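You operate a simulated robot arm through the tools that you are given. There is no shell and no other tool.

You are at the controls of a simulated robot arm. One attempt, no reset.

TASK
Switch the bath off, dial back to 30, move the teal cup to the purple mat and close the lid.
Fine: switch OFF first; leave the other cups; leave the drain switch and the teal button. Set down upright: what you pick out.

It is judged by the outcome, as a careful person would: the job done as asked, and still so three seconds after it is handed in. It fails if anything else is knocked over, pushed out of place, dropped, spilled or broken. Lids that push on must go on centred and level and be pressed home; caps that screw on are set level and turned clockwise until they are tight.

THE ROBOT
A 6-joint arm with a two-finger parallel gripper, fixed in place. Base frame: the origin is at the foot of the arm, x ahead of it, y to its left, z up; the work surface is at about z = 0.86. Lengths are in m, angles in rad, forces in N, time in s.
With the tool pointing down near the work surface it reaches from about 0.24 to 0.64 m from the base axis. Its first joint turns from -1.152 to 1.152 rad. Payload 2.7 kg.
The TCP is the grasp point between the finger pads, 0.023 m short of the fingertips. In the tool frame z runs along the fingers and y along their closing line. The gripper opens to 0.094 m. The fingers are 0.038 m wide and 0.01 m thick; the gripper's body (0.054 by 0.096 m) begins 0.039 m behind the TCP.
Orientation is that of the tool frame in the base frame, as a unit quaternion [w, x, y, z]. With the fingers straight down and closing along the base's y, the tool's x points along the base's -x, its y along +y and its z along -z.

THE INTERFACE
- The arm moves only by the tool jog_arm. Its argument "deltas" is a list of rows, each a list of 7 numbers: the shift along the base's x, y, z in m, then the turn, a rotation vector about the base's x, y, z in rad, then the finger opening in m, from 0 to 0.094. In form: [[x, y, z, wx, wy, wz, jaw], ...]. A call has 1 to 20 rows; each row shifts and turns the commanded pose from where the row before left it. A row lasts 0.2 s, in which the tool goes at most 0.05 m and 0.15 rad; a call with a longer step from one row to the next is refused whole, and so is a gripper value outside its range. A pose out of reach is approached as far as the arm can. The call stops where the force on the tool passes 40 N (or 10 N more than at its start, if that is more) or the arm is blocked; 0.2 s more then pass. Each finger travels about 0.045 m/s and halts on what it meets, pressing with about 37 N; the grip force reading is that of the motor and also rises with nothing between the fingers. The clock runs only during rows and for 0.2 s after the last one: add rows that do not move to give the fingers time. It gives the time, the measured TCP pose, the force on the tool (base axes), the opening and the grip force at its end, in the units of the frame above (readings bear some noise), with the torque about the TCP (base axes, N m) and any sound that the robot's microphone picked up, and new pictures: "show" is both (left out), scene, wrist or none.
- Cameras (640 x 400 px; columns grow to the right, rows downward): "scene" is fixed at [0.0721, -0.4252, 1.4165]; the picture's right is [0.82, -0.57, 0.00], its down [-0.26, -0.37, -0.89] and it looks along [0.51, 0.73, -0.46] (base axes); focal length 312 px, centre (320, 200). "wrist" rides on the gripper at [0.086, 0.016, -0.075] in the tool frame; the picture's right is [-0.18, 0.98, 0.00], its down [-0.58, -0.11, -0.81] and it looks along [-0.79, -0.15, 0.59] (tool axes); focal length 243 px, centre (320, 200). There is no depth. A picture from a camera that has moved, and an enlarged one, comes with that camera's place and axes in the base frame and with its lens.
- zoom(camera, box): a new picture of the part [left, top, right, bottom] of that camera's present view, enlarged. It takes no simulated time.
- job_done(): hands the job in; it is judged then, once.

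Places have to be worked out from the pictures, the camera data and where the tool is seen. Open the gripper and draw the arm clear of the work before you hand the job in, unless the task says otherwise.

The tools are called after "Emit:" as a command line: name --pt "numbers of a row" for each row, then --argument value for the rest, lists and objects as JSON in quotes. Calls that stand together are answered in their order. jog_arm: Moves the arm, as the interface text tells. Its arguments: {"type":"object","properties":{"deltas":{"type":"array","items":{"type":"array","items":{"type":"number"}}},"show":{"type":"string","enum":["both","scene","wrist","none"]}},"required":["deltas"]} The other tools are called the same way: zoom (camera, box) takes an enlarged picture of a part of a camera's view; job_done () hands the job in.

At the start:

```text
time: 0.0
tool_pos: [0.3391, 0.2543, 1.2457]
tool_rot: [0.001, 0.0, 1.0, 0.001]
ft_force: [-0.6, 0.3, -0.6]
torque: [-0.01, 0.03, 0.0]
width: 0.094
grip_force: 0.1
```

scene: 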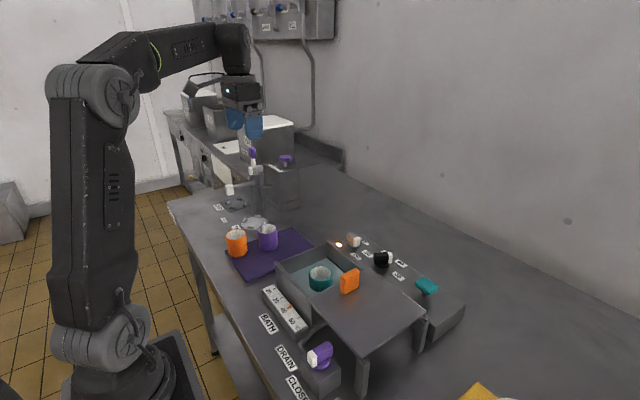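
wrist: 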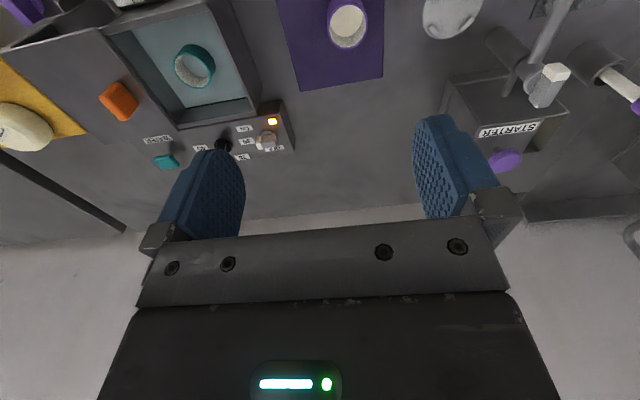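

I start by looking closely at the bath and its controls in both cameras before moving anything.

Emit:
zoom --camera "scene" --box '[220, 210, 380, 310]'

Emit:
zoom --camera "scene" --box '[320, 220, 480, 320]'

Emit:
zoom --camera "scene" --box '[240, 280, 432, 400]'

Emit:
zoom --camera "wrist" --box '[140, 80, 332, 200]'

Emit:
zoom --camera "wrist" --box '[0, 0, 288, 180]'

```text
4.00 times, centred on (300, 260) of scene
camera zoom: at [0.0721, -0.4252, 1.4165], right [0.82, -0.57, 0.0], down [-0.26, -0.37, -0.89], along [0.51, 0.73, -0.46], focal length 1249 px, centre (400, -40)
```

zoom: 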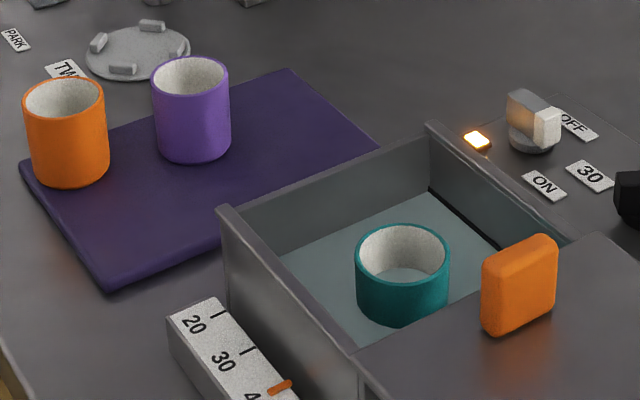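

```text
4.00 times, centred on (400, 270) of scene
camera zoom: at [0.0721, -0.4252, 1.4165], right [0.82, -0.57, 0.0], down [-0.26, -0.37, -0.89], along [0.51, 0.73, -0.46], focal length 1249 px, centre (0, -80)
```

zoom: 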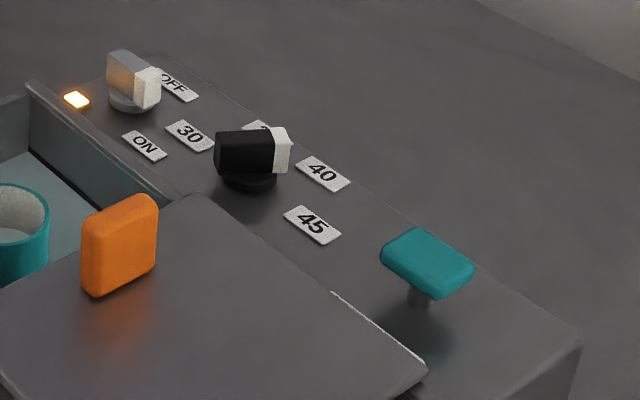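

```text
3.33 times, centred on (336, 340) of scene
camera zoom: at [0.0721, -0.4252, 1.4165], right [0.82, -0.57, 0.0], down [-0.26, -0.37, -0.89], along [0.51, 0.73, -0.46], focal length 1041 px, centre (267, -267)
```

zoom: 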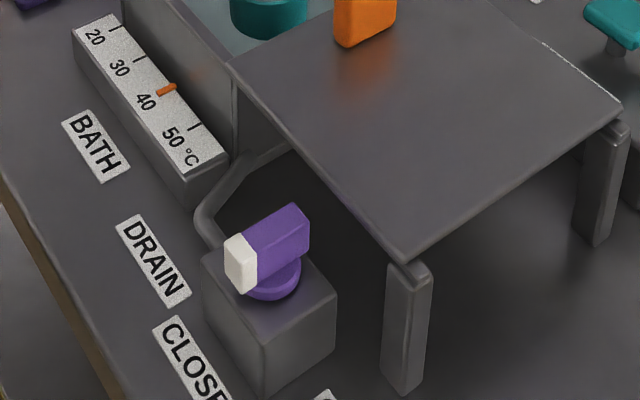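

```text
3.33 times, centred on (236, 140) of wrist
camera zoom: at [0.252, 0.2717, 1.321], right [0.18, 0.98, 0.0], down [0.58, -0.11, 0.81], along [0.79, -0.15, -0.59], focal length 809 px, centre (600, 400)
```

zoom: 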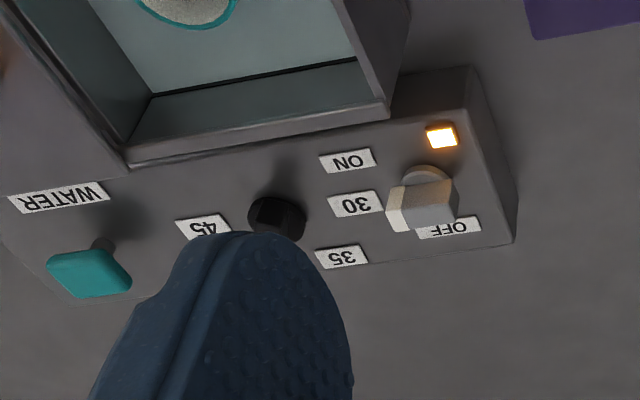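

```text
2.22 times, centred on (144, 90) of wrist
camera zoom: at [0.252, 0.2717, 1.321], right [0.18, 0.98, 0.0], down [0.58, -0.11, 0.81], along [0.79, -0.15, -0.59], focal length 539 px, centre (711, 444)
```

zoom: 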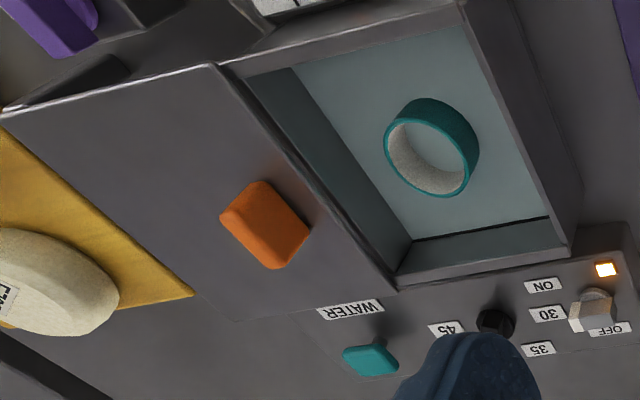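

The lamp is lit, and triangulating it from both views puts the control box top at about z = 0.91. The switch is near (0.553, 0.10) and the dial near (0.555, -0.01). I stay high and move sideways so the wrist camera can look straight at the controls and the lid.

Emit:
jog_arm --pt "0 -0.05 0 0 0 0 0.094" --pt "0 -0.05 0 0 0 0 0.094" --pt "0 -0.05 0 0 0 0 0.094" --pt "0 -0.04 0 0 0 0 0.094" --pt "0 0 0 0 0 0 0.094" --show "both"

```text
time: 1.2
tool_pos: [0.339, 0.0656, 1.2455]
tool_rot: [0.001, -0.001, 1.0, 0.001]
ft_force: [-0.4, -0.5, 0.7]
torque: [-0.03, -0.01, 0.01]
width: 0.094
grip_force: 0.1
camera wrist: at [0.2526, 0.0823, 1.3206], right [0.18, 0.98, 0.0], down [0.58, -0.11, 0.81], along [0.79, -0.15, -0.59], focal length 243 px, centre (320, 200)
```

scene: 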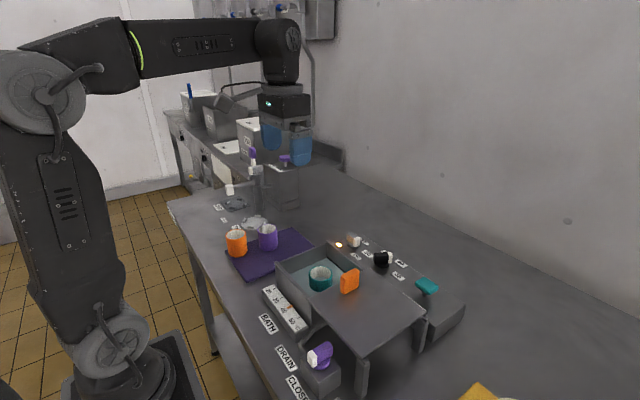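
wrist: 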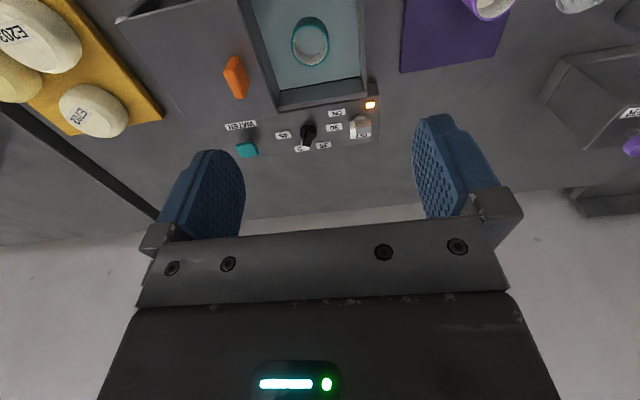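

The controls are now clear between the fingers, so I enlarge them together with the lid and rim.

Emit:
zoom --camera "wrist" --box '[220, 80, 412, 200]'

Emit:
zoom --camera "wrist" --box '[100, 0, 388, 180]'

Emit:
zoom --camera "wrist" --box '[260, 90, 388, 170]'

```text
3.33 times, centred on (316, 140) of wrist
camera zoom: at [0.2526, 0.0823, 1.3206], right [0.18, 0.98, 0.0], down [0.58, -0.11, 0.81], along [0.79, -0.15, -0.59], focal length 809 px, centre (333, 400)
```

zoom: 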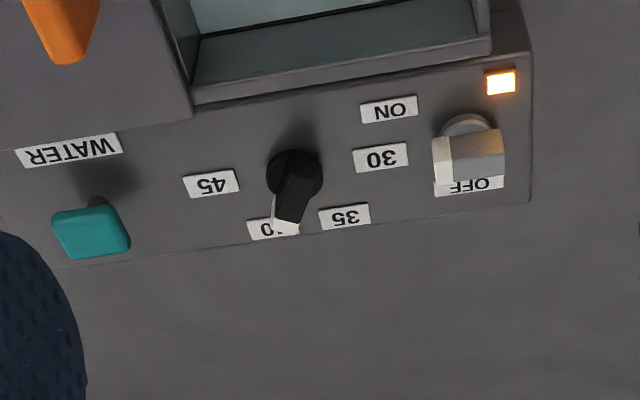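

```text
2.22 times, centred on (244, 90) of wrist
camera zoom: at [0.2526, 0.0823, 1.3206], right [0.18, 0.98, 0.0], down [0.58, -0.11, 0.81], along [0.79, -0.15, -0.59], focal length 539 px, centre (489, 444)
```

zoom: 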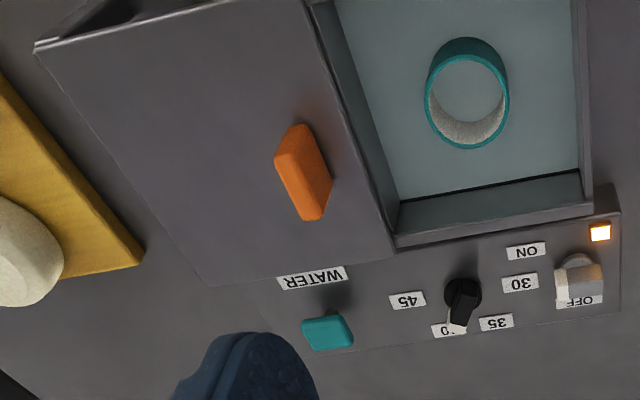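

```text
5.00 times, centred on (324, 130) of wrist
camera zoom: at [0.2526, 0.0823, 1.3206], right [0.18, 0.98, 0.0], down [0.58, -0.11, 0.81], along [0.79, -0.15, -0.59], focal length 1213 px, centre (300, 550)
```

zoom: 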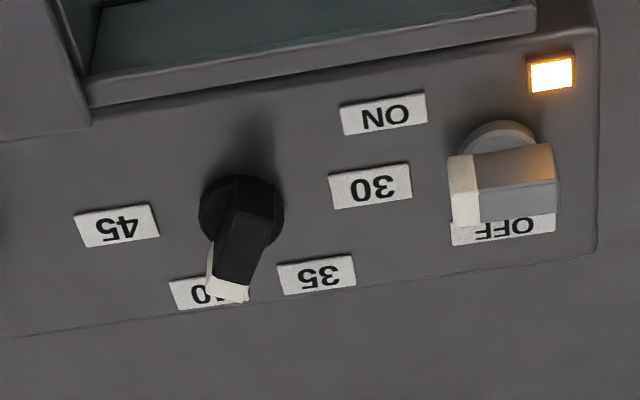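

Emit:
zoom --camera "scene" --box '[330, 225, 378, 255]'

Emit:
zoom --camera "scene" --box '[364, 242, 412, 272]'

Emit:
zoom --camera "wrist" --box '[335, 100, 383, 130]'

Emit:
zoom --camera "wrist" --box '[284, 115, 332, 145]'

```text
13.33 times, centred on (354, 240) of scene
camera zoom: at [0.0721, -0.4252, 1.4165], right [0.82, -0.57, 0.0], down [-0.26, -0.37, -0.89], along [0.51, 0.73, -0.46], focal length 4164 px, centre (-133, -333)
```

zoom: 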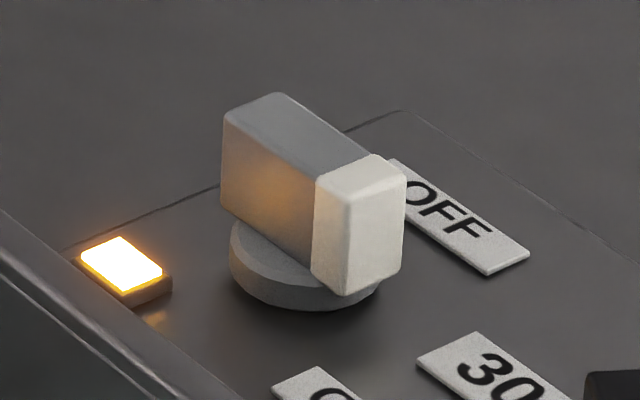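

```text
13.33 times, centred on (388, 257) of scene
camera zoom: at [0.0721, -0.4252, 1.4165], right [0.82, -0.57, 0.0], down [-0.26, -0.37, -0.89], along [0.51, 0.73, -0.46], focal length 4164 px, centre (-587, -560)
```

zoom: 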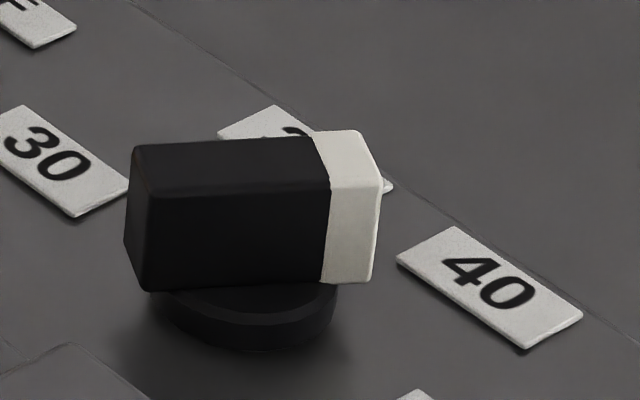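

```text
13.33 times, centred on (359, 115) of wrist
camera zoom: at [0.2526, 0.0823, 1.3206], right [0.18, 0.98, 0.0], down [0.58, -0.11, 0.81], along [0.79, -0.15, -0.59], focal length 3235 px, centre (-200, 1333)
```

zoom: 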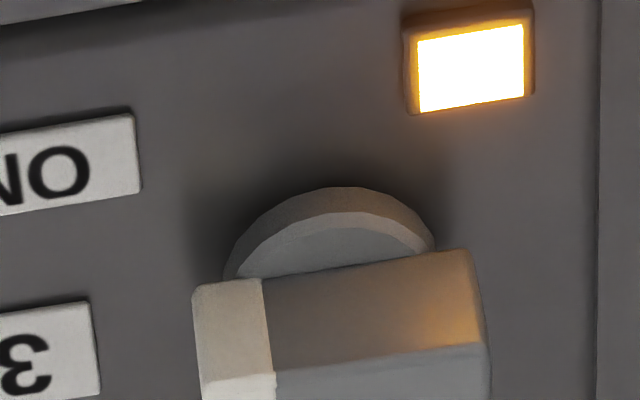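

```text
13.33 times, centred on (308, 130) of wrist
camera zoom: at [0.2526, 0.0823, 1.3206], right [0.18, 0.98, 0.0], down [0.58, -0.11, 0.81], along [0.79, -0.15, -0.59], focal length 3235 px, centre (480, 1133)
```

zoom: 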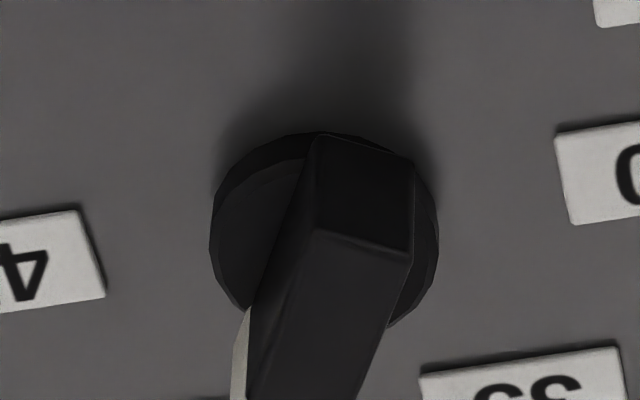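

The switch bar is about 15 mm wide, 46 mm long and topped at about z = 0.94. It points to -y (ON) and OFF lies toward +x, so it turns counterclockwise. The dial is near (0.555, -0.001), pointing to 40 at about -27°, with 30 at about +83°. I move high above the switch, yaw the fingers to straddle the bar and narrow the opening.

Emit:
jog_arm --pt "0.0196 0.0034 -0.017 0 0 -0.1485 0.08" --pt "0.0196 0.0034 -0.017 0 0 -0.1485 0.07" --pt "0.0196 0.0034 -0.017 0 0 -0.1485 0.06" --pt "0.0196 0.0034 -0.017 0 0 -0.1485 0.05" --pt "0.0196 0.0034 -0.017 0 0 -0.1485 0.045" --pt "0.0196 0.0034 -0.017 0 0 -0.1485 0.045" --pt "0.0196 0.0034 -0.017 0 0 -0.1485 0.045" --pt "0.0196 0.0034 -0.017 0 0 -0.1485 0.045" --pt "0.0196 0.0034 -0.017 0 0 -0.1485 0.045" --pt "0.0196 0.0034 -0.017 0 0 -0.1485 0.045" --pt "0.0195 0.0034 -0.017 0 0 -0.1485 0.045" --pt "0 0 0 0 0 0 0.045" --show "both"

```text
time: 3.8
tool_pos: [0.5535, 0.1027, 1.0573]
tool_rot: [0.001, 0.731, 0.683, 0.0]
ft_force: [0.9, 0.7, 0.1]
torque: [-0.01, 0.0, 0.03]
width: 0.0451
grip_force: 0.1
camera wrist: at [0.5758, 0.1894, 1.1321], right [0.97, -0.25, 0.0], down [-0.15, -0.57, 0.81], along [-0.2, -0.78, -0.59], focal length 243 px, centre (320, 200)
```

scene: 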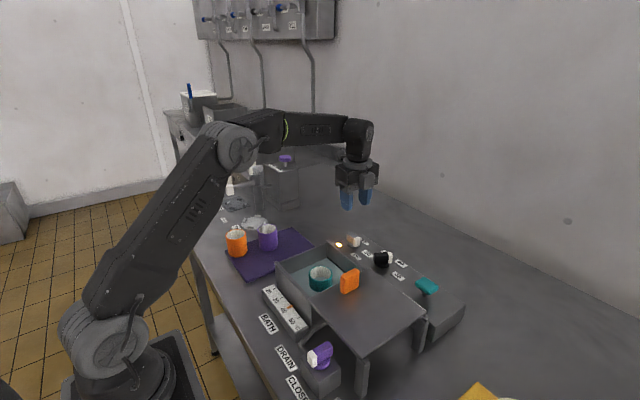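
wrist: 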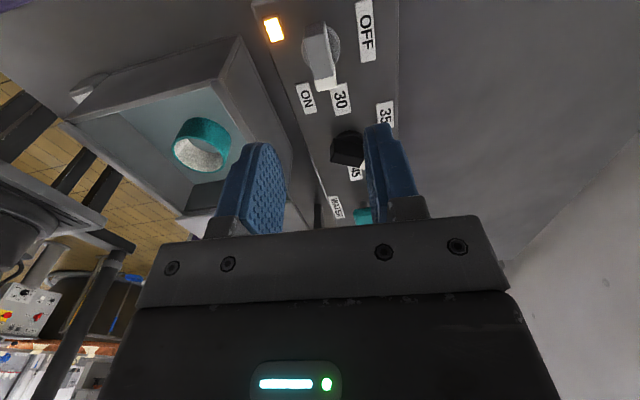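

The tool is above the switch. I zoom to fix the knob's position and heading in this view.

Emit:
zoom --camera "wrist" --box '[250, 0, 410, 100]'

Emit:
zoom --camera "wrist" --box '[280, 0, 376, 60]'

```text
4.00 times, centred on (330, 50) of wrist
camera zoom: at [0.5758, 0.1894, 1.1321], right [0.97, -0.25, 0.0], down [-0.15, -0.57, 0.81], along [-0.2, -0.78, -0.59], focal length 970 px, centre (280, 800)
```

zoom: 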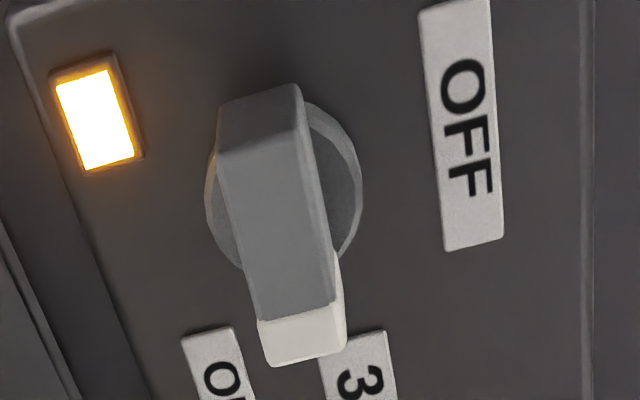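

```text
6.67 times, centred on (328, 30) of wrist
camera zoom: at [0.5758, 0.1894, 1.1321], right [0.97, -0.25, 0.0], down [-0.15, -0.57, 0.81], along [-0.2, -0.78, -0.59], focal length 1618 px, centre (267, 1333)
```

zoom: 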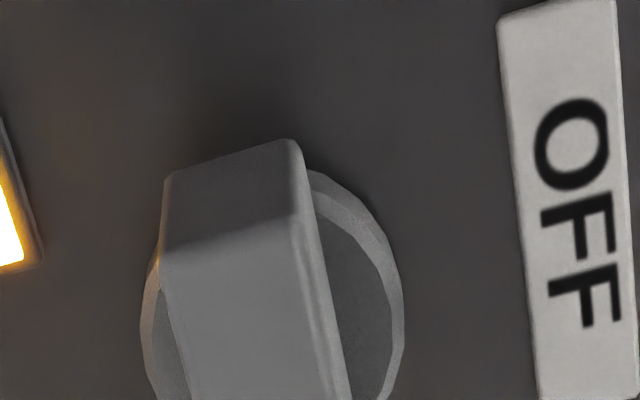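

From this view the bar's top face centres at about (0.554, 0.103), width 15 mm, heading about -92°. I trim the pose, descend so the fingertips straddle it at about z = 0.924, and stay open for a check.

Emit:
jog_arm --pt "0.0007 0.0002 -0.03 0 0 0.03 0.045" --pt "0 0 -0.03 0 0 0 0.045" --pt "0 0 -0.025 0 0 0 0.045" --pt "0 0 -0.015 0 0 0 0.045" --pt "0 0 -0.0103 0 0 0 0.045" --pt "0 0 0 0 0 0 0.045" --show "both"

```text
time: 5.2
tool_pos: [0.5561, 0.1027, 0.9473]
tool_rot: [0.001, 0.719, 0.695, 0.0]
ft_force: [0.1, 0.5, 0.4]
torque: [0.02, 0.02, -0.02]
width: 0.045
grip_force: 0.0
camera wrist: at [0.5742, 0.1892, 1.0228], right [0.98, -0.22, 0.0], down [-0.13, -0.58, 0.81], along [-0.17, -0.79, -0.59], focal length 243 px, centre (320, 200)
```

scene: 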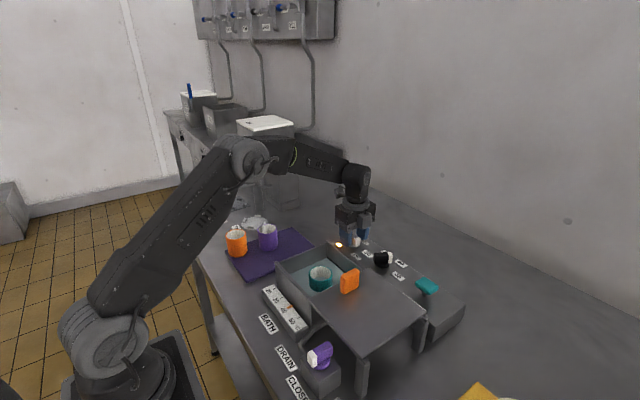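
wrist: 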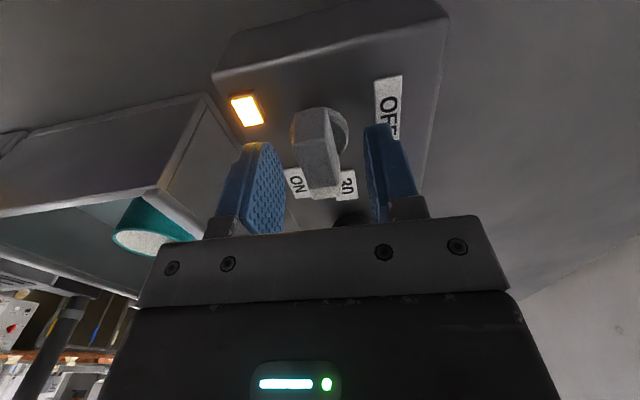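

Emit:
zoom --camera "wrist" --box '[220, 90, 412, 210]'

Emit:
zoom --camera "scene" --box '[320, 190, 400, 240]'

```text
3.33 times, centred on (316, 150) of wrist
camera zoom: at [0.5742, 0.1892, 1.0228], right [0.98, -0.22, 0.0], down [-0.13, -0.58, 0.81], along [-0.17, -0.79, -0.59], focal length 809 px, centre (333, 367)
```

zoom: 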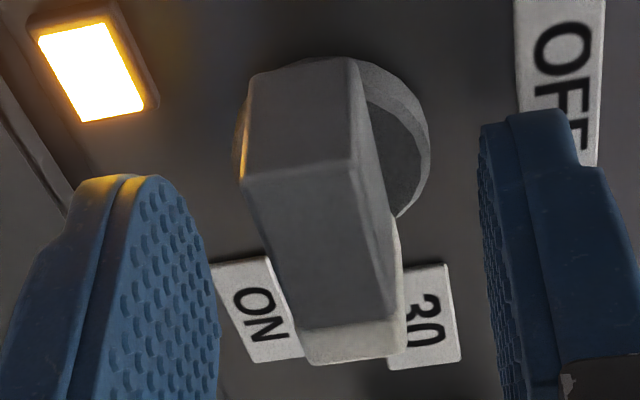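

```text
8.00 times, centred on (360, 215) of scene
camera zoom: at [0.0721, -0.4252, 1.4165], right [0.82, -0.57, 0.0], down [-0.26, -0.37, -0.89], along [0.51, 0.73, -0.46], focal length 2499 px, centre (0, 80)
```

zoom: 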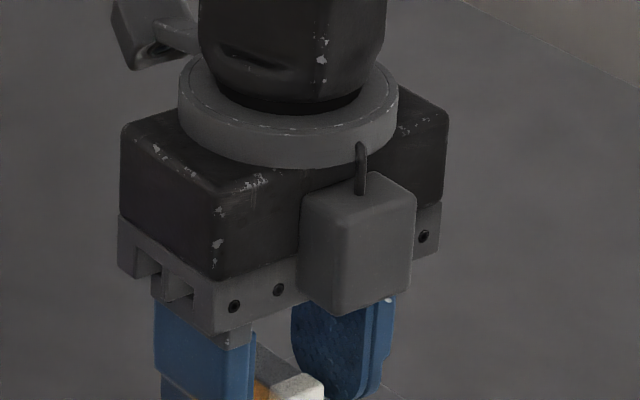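

The bar sits between the fingers, about 1 mm toward -x of centre. I nudge by that amount and close on it.

Emit:
jog_arm --pt "-0.001 0 0 0 0 0 0.045" --pt "0 0 0 0 0 0 0.03" --pt "0 0 0 0 0 0 0.02" --pt "0 0 0 0 0 0 0.012" --pt "0 0 0 0 0 0 0.012" --pt "0 0 0 0 0 0 0.012" --show "wrist"

```text
time: 6.6
tool_pos: [0.5554, 0.103, 0.9485]
tool_rot: [0.002, 0.718, 0.696, 0.001]
ft_force: [14.2, -1.5, -3.6]
torque: [0.67, 0.07, 1.54]
width: 0.0162
grip_force: 44.9
camera wrist: at [0.5739, 0.1894, 1.0235], right [0.98, -0.21, 0.0], down [-0.13, -0.58, 0.81], along [-0.17, -0.79, -0.59], focal length 243 px, centre (320, 200)
```

wrist: 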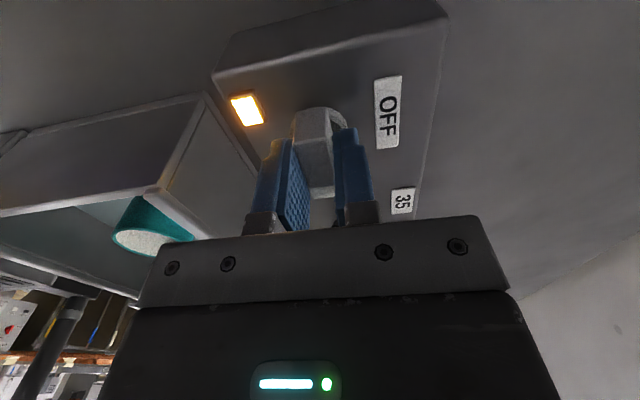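

The grip is on the bar (width 16 mm). The +z torque suggests it will relax as I turn counterclockwise, so I turn in small steps and watch the readings.

Emit:
jog_arm --pt "0.0003 0 0 0 0 0.06 0.012" --pt "0 0 0 0 0 0.08 0.012" --pt "0 0 0 0 0 0.1 0.012" --pt "0 0 0 0 0 0.1 0.012" --show "wrist"

```text
time: 7.6
tool_pos: [0.5569, 0.1025, 0.9485]
tool_rot: [0.002, 0.59, 0.808, 0.001]
ft_force: [25.5, 5.7, -5.7]
torque: [-0.67, 0.3, -0.05]
width: 0.016
grip_force: 44.7
camera wrist: at [0.5447, 0.1907, 1.0235], right [0.99, 0.12, 0.0], down [0.07, -0.59, 0.81], along [0.1, -0.8, -0.59], focal length 243 px, centre (320, 200)
```

wrist: 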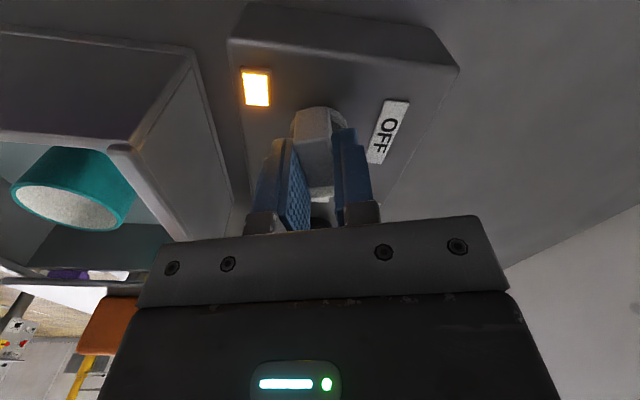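

The knob is turning with the fingers, but there is a sideways +x load. I shift 1 mm toward +x to see whether it relieves.

Emit:
jog_arm --pt "0.0012 0 0 0 0 0 0.012" --pt "0 0 0 0 0 0 0.012" --show "none"

```text
time: 8.2
tool_pos: [0.5552, 0.1039, 0.9479]
tool_rot: [0.0, 0.59, 0.807, 0.0]
ft_force: [11.5, 3.9, -5.0]
torque: [-0.89, -0.61, -0.02]
width: 0.016
grip_force: 45.2
```

That halved the load, so the rotation axis is about 1 mm further +x. I correct again and continue turning.

Emit:
jog_arm --pt "0.001 0.0003 0 0 0 0.05 0.012" --pt "0 0 0 0 0 0.12 0.012" --pt "0 0 0 0 0 0.12 0.012" --pt "0 0 0 0 0 0.12 0.012" --pt "0 0 0 0 0 0 0.012" --show "wrist"

```text
time: 9.4
tool_pos: [0.5569, 0.1036, 0.9488]
tool_rot: [0.001, 0.413, 0.911, 0.001]
ft_force: [21.5, 5.2, -8.2]
torque: [0.54, 0.69, -0.03]
width: 0.0158
grip_force: 45.1
camera wrist: at [0.5119, 0.1795, 1.0235], right [0.86, 0.51, 0.0], down [0.3, -0.51, 0.81], along [0.41, -0.69, -0.59], focal length 243 px, centre (320, 200)
```

wrist: 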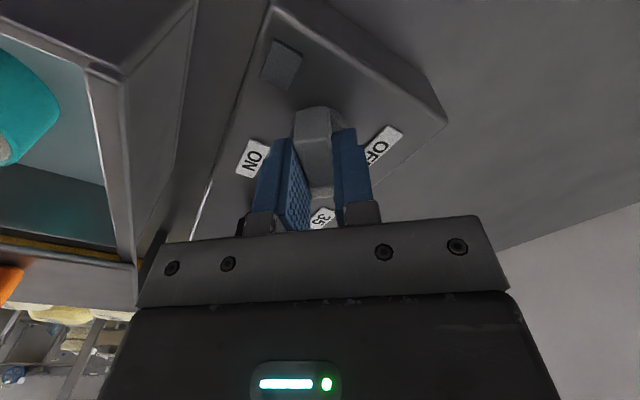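

The lamp has gone dark at about half turn. I keep correcting the offset and continue toward the OFF label, watching the torque for the end stop.

Emit:
jog_arm --pt "0.0015 0.0003 0 0 0 0.05 0.012" --pt "0.0003 0 0 0 0 0.12 0.012" --pt "0.0003 0 0 0 0 0.12 0.012" --pt "0.0002 0 0 0 0 0.12 0.012" --pt "0 0 0 0 0 0 0.012" --show "wrist"

```text
time: 10.6
tool_pos: [0.5581, 0.1042, 0.9492]
tool_rot: [-0.001, 0.219, 0.976, 0.0]
ft_force: [-10.0, 11.4, -5.1]
torque: [-0.2, -0.25, -0.02]
width: 0.0158
grip_force: 45.1
camera wrist: at [0.4863, 0.1561, 1.0238], right [0.59, 0.81, 0.0], down [0.48, -0.35, 0.81], along [0.65, -0.47, -0.59], focal length 243 px, centre (320, 200)
```

wrist: 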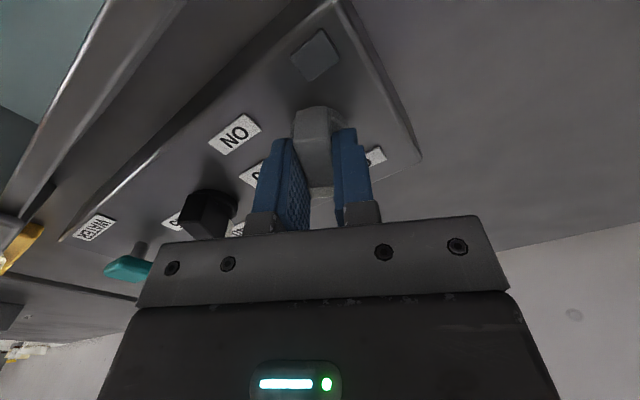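

Lamp off and torque near zero; yaw is about -25°. I finish the turn toward 0° in steps with a small offset correction.

Emit:
jog_arm --pt "-0.0008 0.0008 0 0 0 0.06 0.012" --pt "0 0 0 0 0 0.1 0.012" --pt "0 0 0 0 0 0.1 0.012" --pt "0 0 0 0 0 0 0.012" --show "wrist"

```text
time: 11.6
tool_pos: [0.5576, 0.1048, 0.949]
tool_rot: [0.001, 0.092, 0.996, 0.0]
ft_force: [-4.7, 10.3, -5.5]
torque: [0.31, 1.45, -0.02]
width: 0.0158
grip_force: 45.4
camera wrist: at [0.4754, 0.1367, 1.0236], right [0.36, 0.93, 0.0], down [0.55, -0.21, 0.81], along [0.75, -0.29, -0.59], focal length 243 px, centre (320, 200)
```

wrist: 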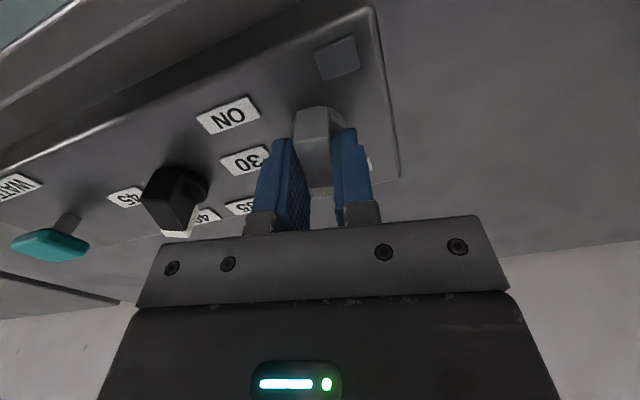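

About 10° remain. I turn on in smaller steps.

Emit:
jog_arm --pt "0 0.0006 0 0 0 0.06 0.012" --pt "0 0 0 0 0 0.06 0.012" --pt "0 0 0 0 0 0.05 0.012" --pt "0 0 0 0 0 0 0.012" --show "wrist"

```text
time: 12.6
tool_pos: [0.5568, 0.1059, 0.9487]
tool_rot: [0.002, 0.005, 1.0, -0.001]
ft_force: [-1.6, 10.0, -2.8]
torque: [-0.06, 0.63, 0.02]
width: 0.0158
grip_force: 44.7
camera wrist: at [0.4711, 0.1227, 1.0234], right [0.2, 0.98, 0.0], down [0.58, -0.12, 0.81], along [0.79, -0.16, -0.59], focal length 243 px, centre (320, 200)
```

wrist: 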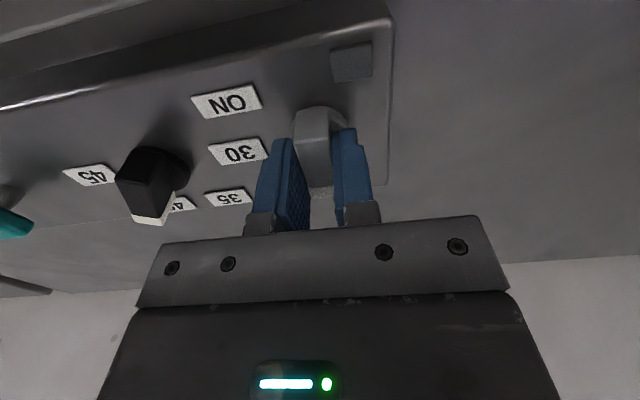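

The bar now points along +x at the OFF label, with no stop felt and the lamp dark. I release and rise to look at it from above.

Emit:
jog_arm --pt "0 0.0006 0 0 0 0 0.03" --pt "0 0 0 0 0 0 0.045" --pt "0 0 0.0 0 0 0 0.045" --pt "0 0 0.03 0 0 0 0.045" --pt "0 0 0.04 0 0 0 0.045" --pt "-0.02 -0.01 0.04 0 0 0 0.045" --pt "0 0 0 0 0 0 0.045" --show "both"

```text
time: 14.2
tool_pos: [0.5372, 0.0973, 1.06]
tool_rot: [0.001, 0.007, 1.0, 0.0]
ft_force: [-0.3, 0.3, 0.3]
torque: [-0.02, -0.02, 0.0]
width: 0.045
grip_force: 0.1
camera wrist: at [0.4516, 0.1142, 1.1356], right [0.2, 0.98, 0.0], down [0.58, -0.12, 0.81], along [0.79, -0.16, -0.59], focal length 243 px, centre (320, 200)
```

scene: 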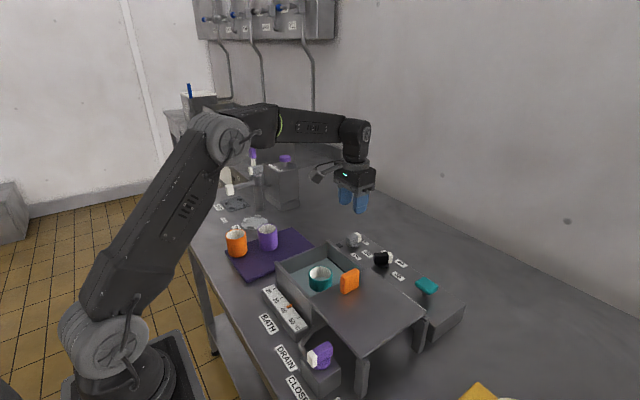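
wrist: 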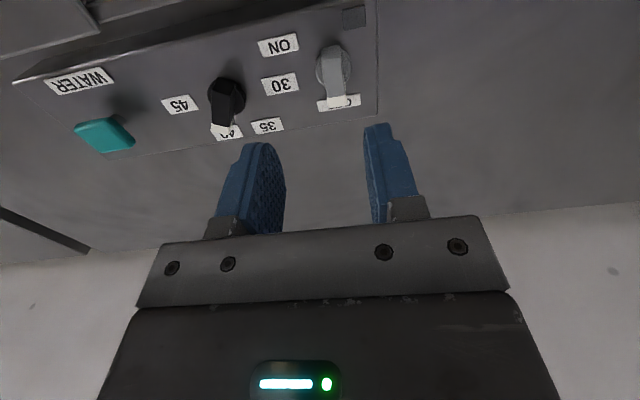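

Emit:
zoom --camera "wrist" --box '[150, 0, 390, 150]'

Emit:
zoom --camera "wrist" --box '[290, 20, 386, 120]'

Emit:
zoom --camera "scene" --box '[325, 220, 421, 280]'

```text
2.67 times, centred on (270, 75) of wrist
camera zoom: at [0.4516, 0.1142, 1.1356], right [0.2, 0.98, 0.0], down [0.58, -0.12, 0.81], along [0.79, -0.16, -0.59], focal length 647 px, centre (453, 533)
```

zoom: 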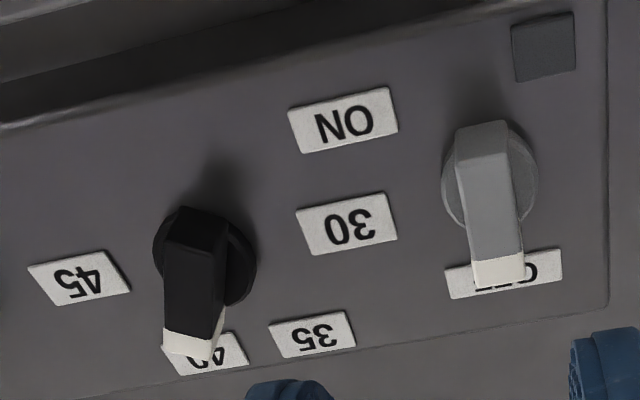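

```text
4.00 times, centred on (338, 70) of wrist
camera zoom: at [0.4516, 0.1142, 1.1356], right [0.2, 0.98, 0.0], down [0.58, -0.12, 0.81], along [0.79, -0.16, -0.59], focal length 970 px, centre (248, 720)
```

zoom: 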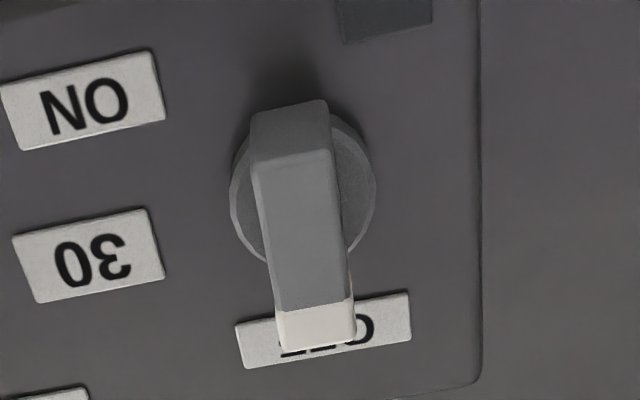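

```text
6.67 times, centred on (373, 250) of scene
camera zoom: at [0.0721, -0.4252, 1.4165], right [0.82, -0.57, 0.0], down [-0.26, -0.37, -0.89], along [0.51, 0.73, -0.46], focal length 2082 px, centre (-33, -133)
```

zoom: 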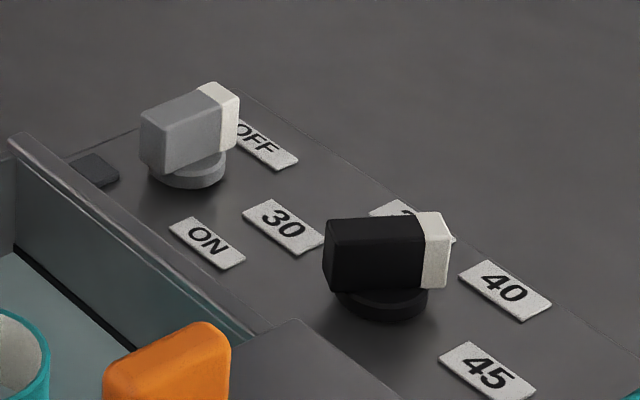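

The switch now points squarely at OFF. Next I enlarge the dial to fix its centre and heading.

Emit:
zoom --camera "wrist" --box '[192, 65, 272, 145]'

```text
5.00 times, centred on (232, 105) of wrist
camera zoom: at [0.4516, 0.1142, 1.1356], right [0.2, 0.98, 0.0], down [0.58, -0.12, 0.81], along [0.79, -0.16, -0.59], focal length 1213 px, centre (760, 675)
```

zoom: 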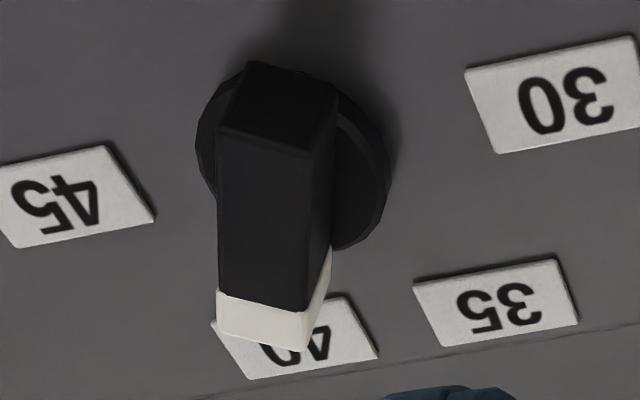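

Fitting disc, bar and labels together gives a dial axis near (0.5615, 0.000) and a heading of about -29°. The bar is offset a few millimetres toward its pointer. I move above it with the matching yaw for a closer look before descending.

Emit:
jog_arm --pt "0.005 -0.025 0 0 0 -0.12 0.045" --pt "0.006 -0.025 0 0 0 -0.13 0.045" --pt "0.006 -0.024 -0.01 0 0 -0.13 0.045" --pt "0.006 -0.0225 -0.02 0 0 -0.115 0.045" --pt "0 0 0 0 0 0 0.045" --pt "0 0 0 0 0 0 0.045" --show "wrist"

Emit:
zoom --camera "wrist" --box '[240, 20, 400, 140]'

```text
time: 15.6
tool_pos: [0.5605, -0.0036, 1.0282]
tool_rot: [0.001, 0.251, 0.968, 0.001]
ft_force: [0.1, -0.4, 0.7]
torque: [-0.03, -0.02, 0.0]
width: 0.0451
grip_force: 0.0
camera wrist: at [0.4939, 0.0541, 1.1036], right [0.64, 0.77, 0.0], down [0.45, -0.38, 0.81], along [0.62, -0.52, -0.59], focal length 243 px, centre (320, 200)
```

wrist: 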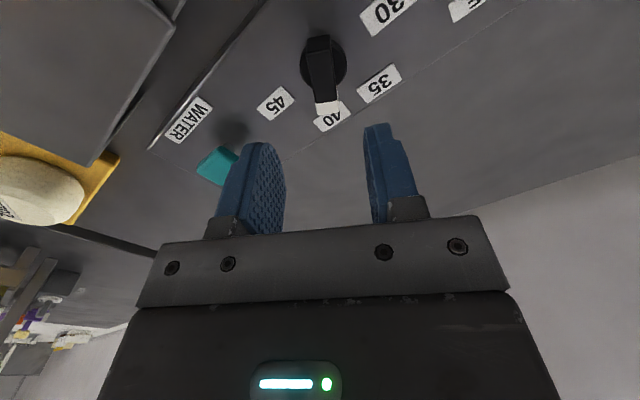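

```text
3.33 times, centred on (320, 80) of wrist
camera zoom: at [0.4939, 0.0541, 1.1036], right [0.64, 0.77, 0.0], down [0.45, -0.38, 0.81], along [0.62, -0.52, -0.59], focal length 809 px, centre (320, 600)
```

zoom: 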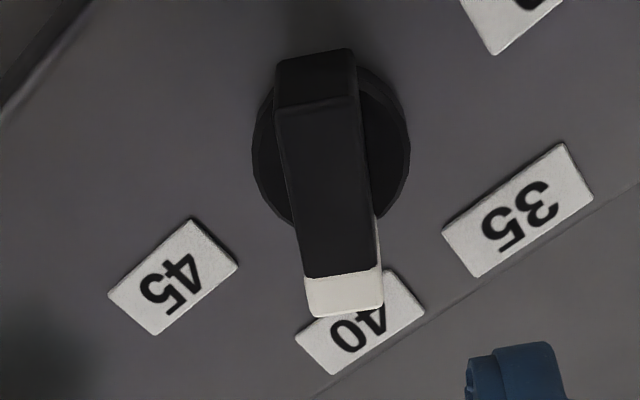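

The bar centre measures about (0.5647, -0.001) with heading -31°, so the tool is about 4 mm off to the -y side. I correct, lower to just above the bar and look again.

Emit:
jog_arm --pt "0.002 0.0036 -0.02 0 0 -0.03 0.045" --pt "0 0 -0.03 0 0 0 0.045" --pt "0 0 0 0 0 0 0.045" --pt "0 0 0 0 0 0 0.045" --show "wrist"

Emit:
zoom --camera "wrist" --box '[220, 60, 412, 204]'

```text
time: 16.6
tool_pos: [0.562, 0.0016, 0.9785]
tool_rot: [0.001, 0.266, 0.964, 0.0]
ft_force: [0.5, -1.1, 0.2]
torque: [-0.02, 0.0, -0.01]
width: 0.0451
grip_force: 0.1
camera wrist: at [0.4962, 0.0607, 1.0546], right [0.66, 0.75, 0.0], down [0.44, -0.39, 0.81], along [0.6, -0.53, -0.59], focal length 243 px, centre (320, 200)
```

wrist: 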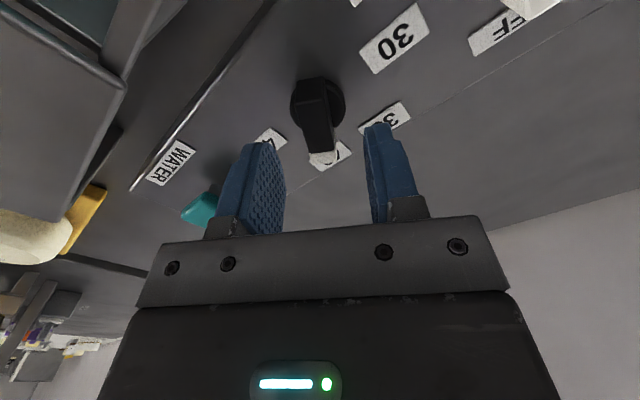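

```text
2.78 times, centred on (316, 132) of wrist
camera zoom: at [0.4962, 0.0607, 1.0546], right [0.66, 0.75, 0.0], down [0.44, -0.39, 0.81], along [0.6, -0.53, -0.59], focal length 674 px, centre (331, 389)
```

zoom: 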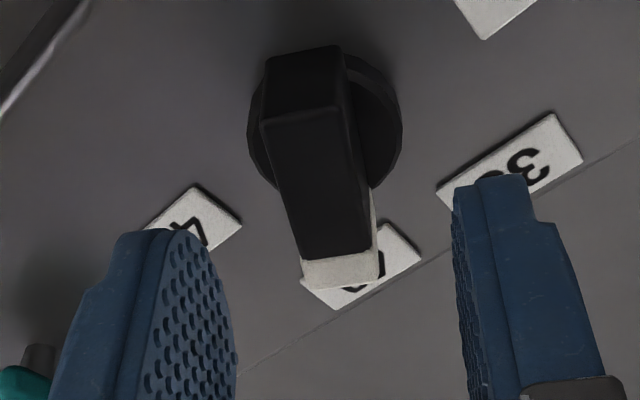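

The bar is now centred between the fingers to about 1 mm, with the TCP near the dial axis. I descend and close on it.

Emit:
jog_arm --pt "0 0 -0.02 0 0 0 0.045" --pt "0 0 -0.011 0 0 0 0.045" --pt "0 0 0 0 0 0 0.03" --pt "0 0 0 0 0 0 0.02" --pt "0 0 0 0 0 0 0.012" --pt "0 0 0 0 0 0 0.012" --pt "0 0 0 0 0 0 0.012" --show "wrist"

```text
time: 18.2
tool_pos: [0.5626, 0.0003, 0.9496]
tool_rot: [0.0, 0.265, 0.964, 0.0]
ft_force: [-9.0, -11.7, 0.0]
torque: [0.04, 0.24, 0.05]
width: 0.0183
grip_force: 7.1
camera wrist: at [0.497, 0.0599, 1.0242], right [0.66, 0.75, 0.0], down [0.44, -0.39, 0.81], along [0.6, -0.54, -0.59], focal length 243 px, centre (320, 200)
```

wrist: 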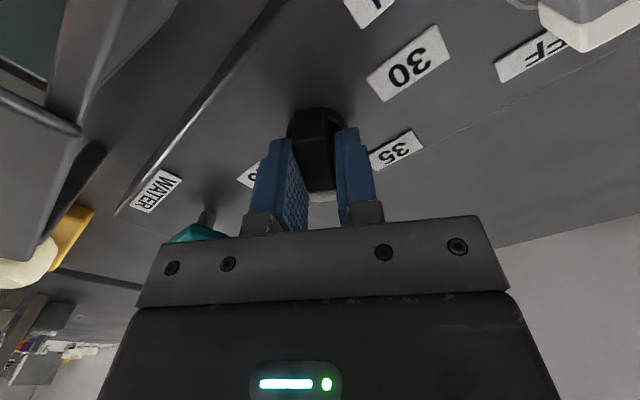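

One side touched first (about 15 N toward -y). I shift 1.2 mm that way and finish closing.

Emit:
jog_arm --pt "-0.0006 -0.001 0 0 0 0 0.012" --pt "0 0 0 0 0 0 0.012" --pt "0 0 0 0 0 0 0.012" --show "none"

```text
time: 19.0
tool_pos: [0.5628, -0.0003, 0.9484]
tool_rot: [0.001, 0.266, 0.964, 0.0]
ft_force: [-3.7, -11.1, -4.9]
torque: [-0.23, 0.05, 0.05]
width: 0.0168
grip_force: 5.5
```

Emit:
jog_arm --pt "-0.0003 -0.0006 0 0 0 0 0.012" --pt "0 0 0 0 0 0 0.012" --pt "0 0 0 0 0 0 0.012" --show "wrist"

```text
time: 19.8
tool_pos: [0.5617, 0.0005, 0.9484]
tool_rot: [0.002, 0.266, 0.964, 0.0]
ft_force: [-4.4, -9.2, -1.1]
torque: [-0.14, 0.09, 0.0]
width: 0.0159
grip_force: 4.6
camera wrist: at [0.4963, 0.0589, 1.0243], right [0.66, 0.75, 0.0], down [0.44, -0.39, 0.81], along [0.6, -0.53, -0.59], focal length 243 px, centre (320, 200)
```

wrist: 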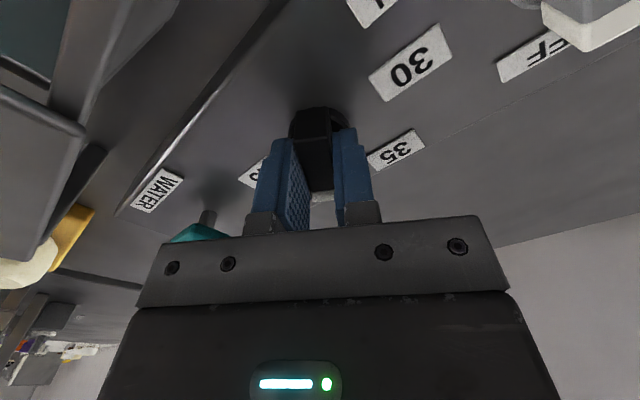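

The width is still shrinking as I shift, so only the -y finger is touching. I shift another 1.5 mm toward -y so both meet the bar.

Emit:
jog_arm --pt "-0.0007 -0.0012 0 0 0 0 0.012" --pt "0 0 0 0 0 0 0.012" --pt "0 0 0 0 0 0 0.012" --show "none"

```text
time: 20.6
tool_pos: [0.5614, 0.0002, 0.9488]
tool_rot: [0.003, 0.266, 0.964, 0.001]
ft_force: [9.8, 1.7, 2.0]
torque: [-0.19, 0.32, 0.06]
width: 0.0159
grip_force: 44.8
```

Both fingers hold it now (16 mm, 45 N). I turn counterclockwise in steps, watching the load.

Emit:
jog_arm --pt "0.0006 0 0 0 0 0.06 0.012" --pt "0 0 0 0 0 0.1 0.012" --pt "0 0 0 0 0 0.12 0.012" --pt "0 0 0 0 0 0.12 0.012" --pt "0 0 0 0 0 0 0.012" --show "wrist"

```text
time: 21.8
tool_pos: [0.5626, 0.0003, 0.9483]
tool_rot: [0.002, 0.068, 0.998, 0.0]
ft_force: [0.2, 8.6, 14.0]
torque: [-0.17, -1.06, -0.01]
width: 0.0158
grip_force: 44.8
camera wrist: at [0.4784, 0.0283, 1.0242], right [0.32, 0.95, 0.0], down [0.56, -0.19, 0.81], along [0.77, -0.25, -0.59], focal length 243 px, centre (320, 200)
```

wrist: 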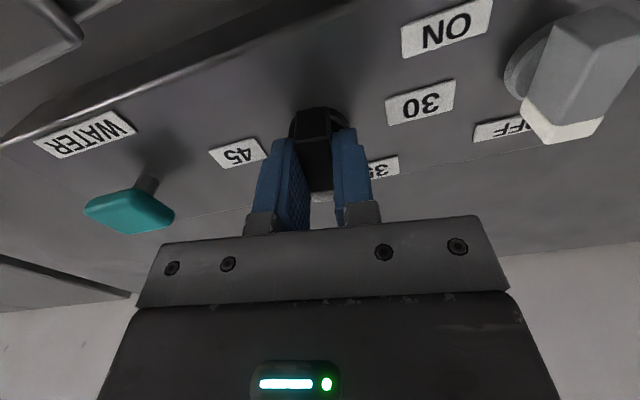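

It follows well. I continue with small corrections.

Emit:
jog_arm --pt "0 0.0006 0.0005 0 0 0.1 0.012" --pt "0 0 0.0005 0 0 0.12 0.012" --pt "0 0 0 0 0 0.12 0.012" --pt "0 0 0 0 0 0.12 0.012" --pt "0 0 0 0 0 0.12 0.012" --pt "0 0 0 0 0 0 0.012" --show "wrist"

```text
time: 23.2
tool_pos: [0.5618, 0.0005, 0.9487]
tool_rot: [0.001, -0.22, 0.976, 0.0]
ft_force: [10.2, 2.6, 15.7]
torque: [-0.54, 0.95, 0.04]
width: 0.0159
grip_force: 44.7
camera wrist: at [0.4768, -0.0221, 1.0241], right [-0.26, 0.97, 0.0], down [0.57, 0.15, 0.81], along [0.78, 0.21, -0.59], focal length 243 px, centre (320, 200)
```

wrist: 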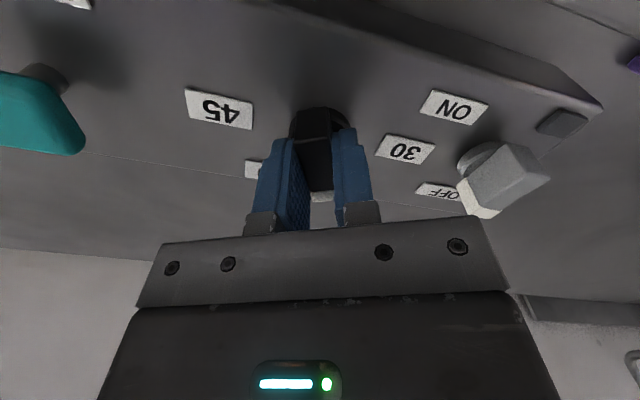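

Yaw is about +25° and it keeps following. I turn on toward 30.

Emit:
jog_arm --pt "0.0007 0 0.0005 0 0 0.1 0.012" --pt "0 0 0.0005 0 0 0.12 0.012" --pt "0 0 0 0 0 0.12 0.012" --pt "0 0 0 0 0 0.12 0.012" --pt "0 0 0 0 0 0.12 0.012" --pt "0 0 0 0 0 0 0.012" --show "wrist"

```text
time: 24.6
tool_pos: [0.5618, 0.0004, 0.9496]
tool_rot: [0.0, -0.489, 0.872, 0.0]
ft_force: [5.5, -0.4, -5.0]
torque: [0.71, -1.0, 0.03]
width: 0.016
grip_force: 45.3
camera wrist: at [0.5035, -0.0652, 1.0243], right [-0.74, 0.67, 0.0], down [0.4, 0.44, 0.81], along [0.54, 0.6, -0.59], focal length 243 px, centre (320, 200)
```

wrist: 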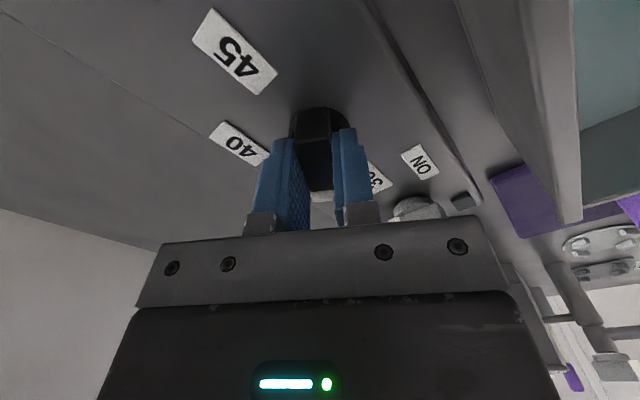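

Yaw is about 58.5°. With 40 at about -31° and equal spacing, 30 should sit at about +89°, matching the label direction. I turn most of the remainder and check.

Emit:
jog_arm --pt "0.0004 0 0 0 0 0.12 0.012" --pt "0 0 0 0 0 0.12 0.012" --pt "0 0 0 0 0 0.12 0.012" --pt "0 0 0 0 0 0.1 0.012" --pt "0 0 0 0 0 0 0.012" --show "wrist"

```text
time: 25.8
tool_pos: [0.5629, 0.0001, 0.9492]
tool_rot: [-0.001, -0.676, 0.737, 0.002]
ft_force: [-8.3, -4.2, -2.2]
torque: [0.21, -0.32, 0.07]
width: 0.016
grip_force: 44.6
camera wrist: at [0.539, -0.0845, 1.0244], right [-0.96, 0.27, 0.0], down [0.16, 0.57, 0.81], along [0.21, 0.78, -0.59], focal length 243 px, centre (320, 200)
```

wrist: 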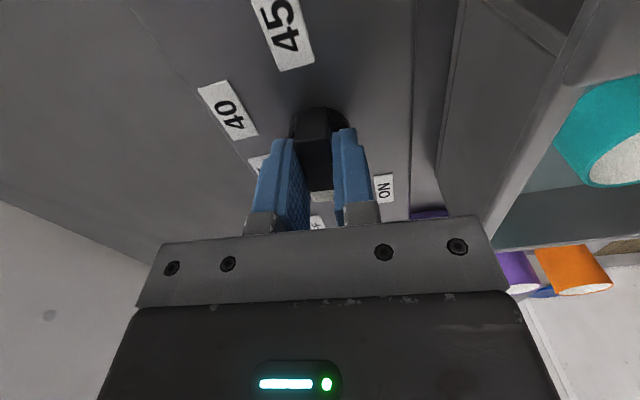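

Yaw is 85° with no stop felt. I add the last 4° or so and read the torque.

Emit:
jog_arm --pt "-0.0004 -0.0002 0 0 0 0.04 0.012" --pt "0 0 0 0 0 0.035 0.012" --pt "0 0 0 0 0 0 0.012" --show "none"

```text
time: 26.6
tool_pos: [0.5622, 0.0007, 0.9494]
tool_rot: [0.0, -0.703, 0.711, 0.0]
ft_force: [-1.1, -1.0, -2.8]
torque: [-1.19, 0.09, -0.04]
width: 0.0161
grip_force: 44.5
```

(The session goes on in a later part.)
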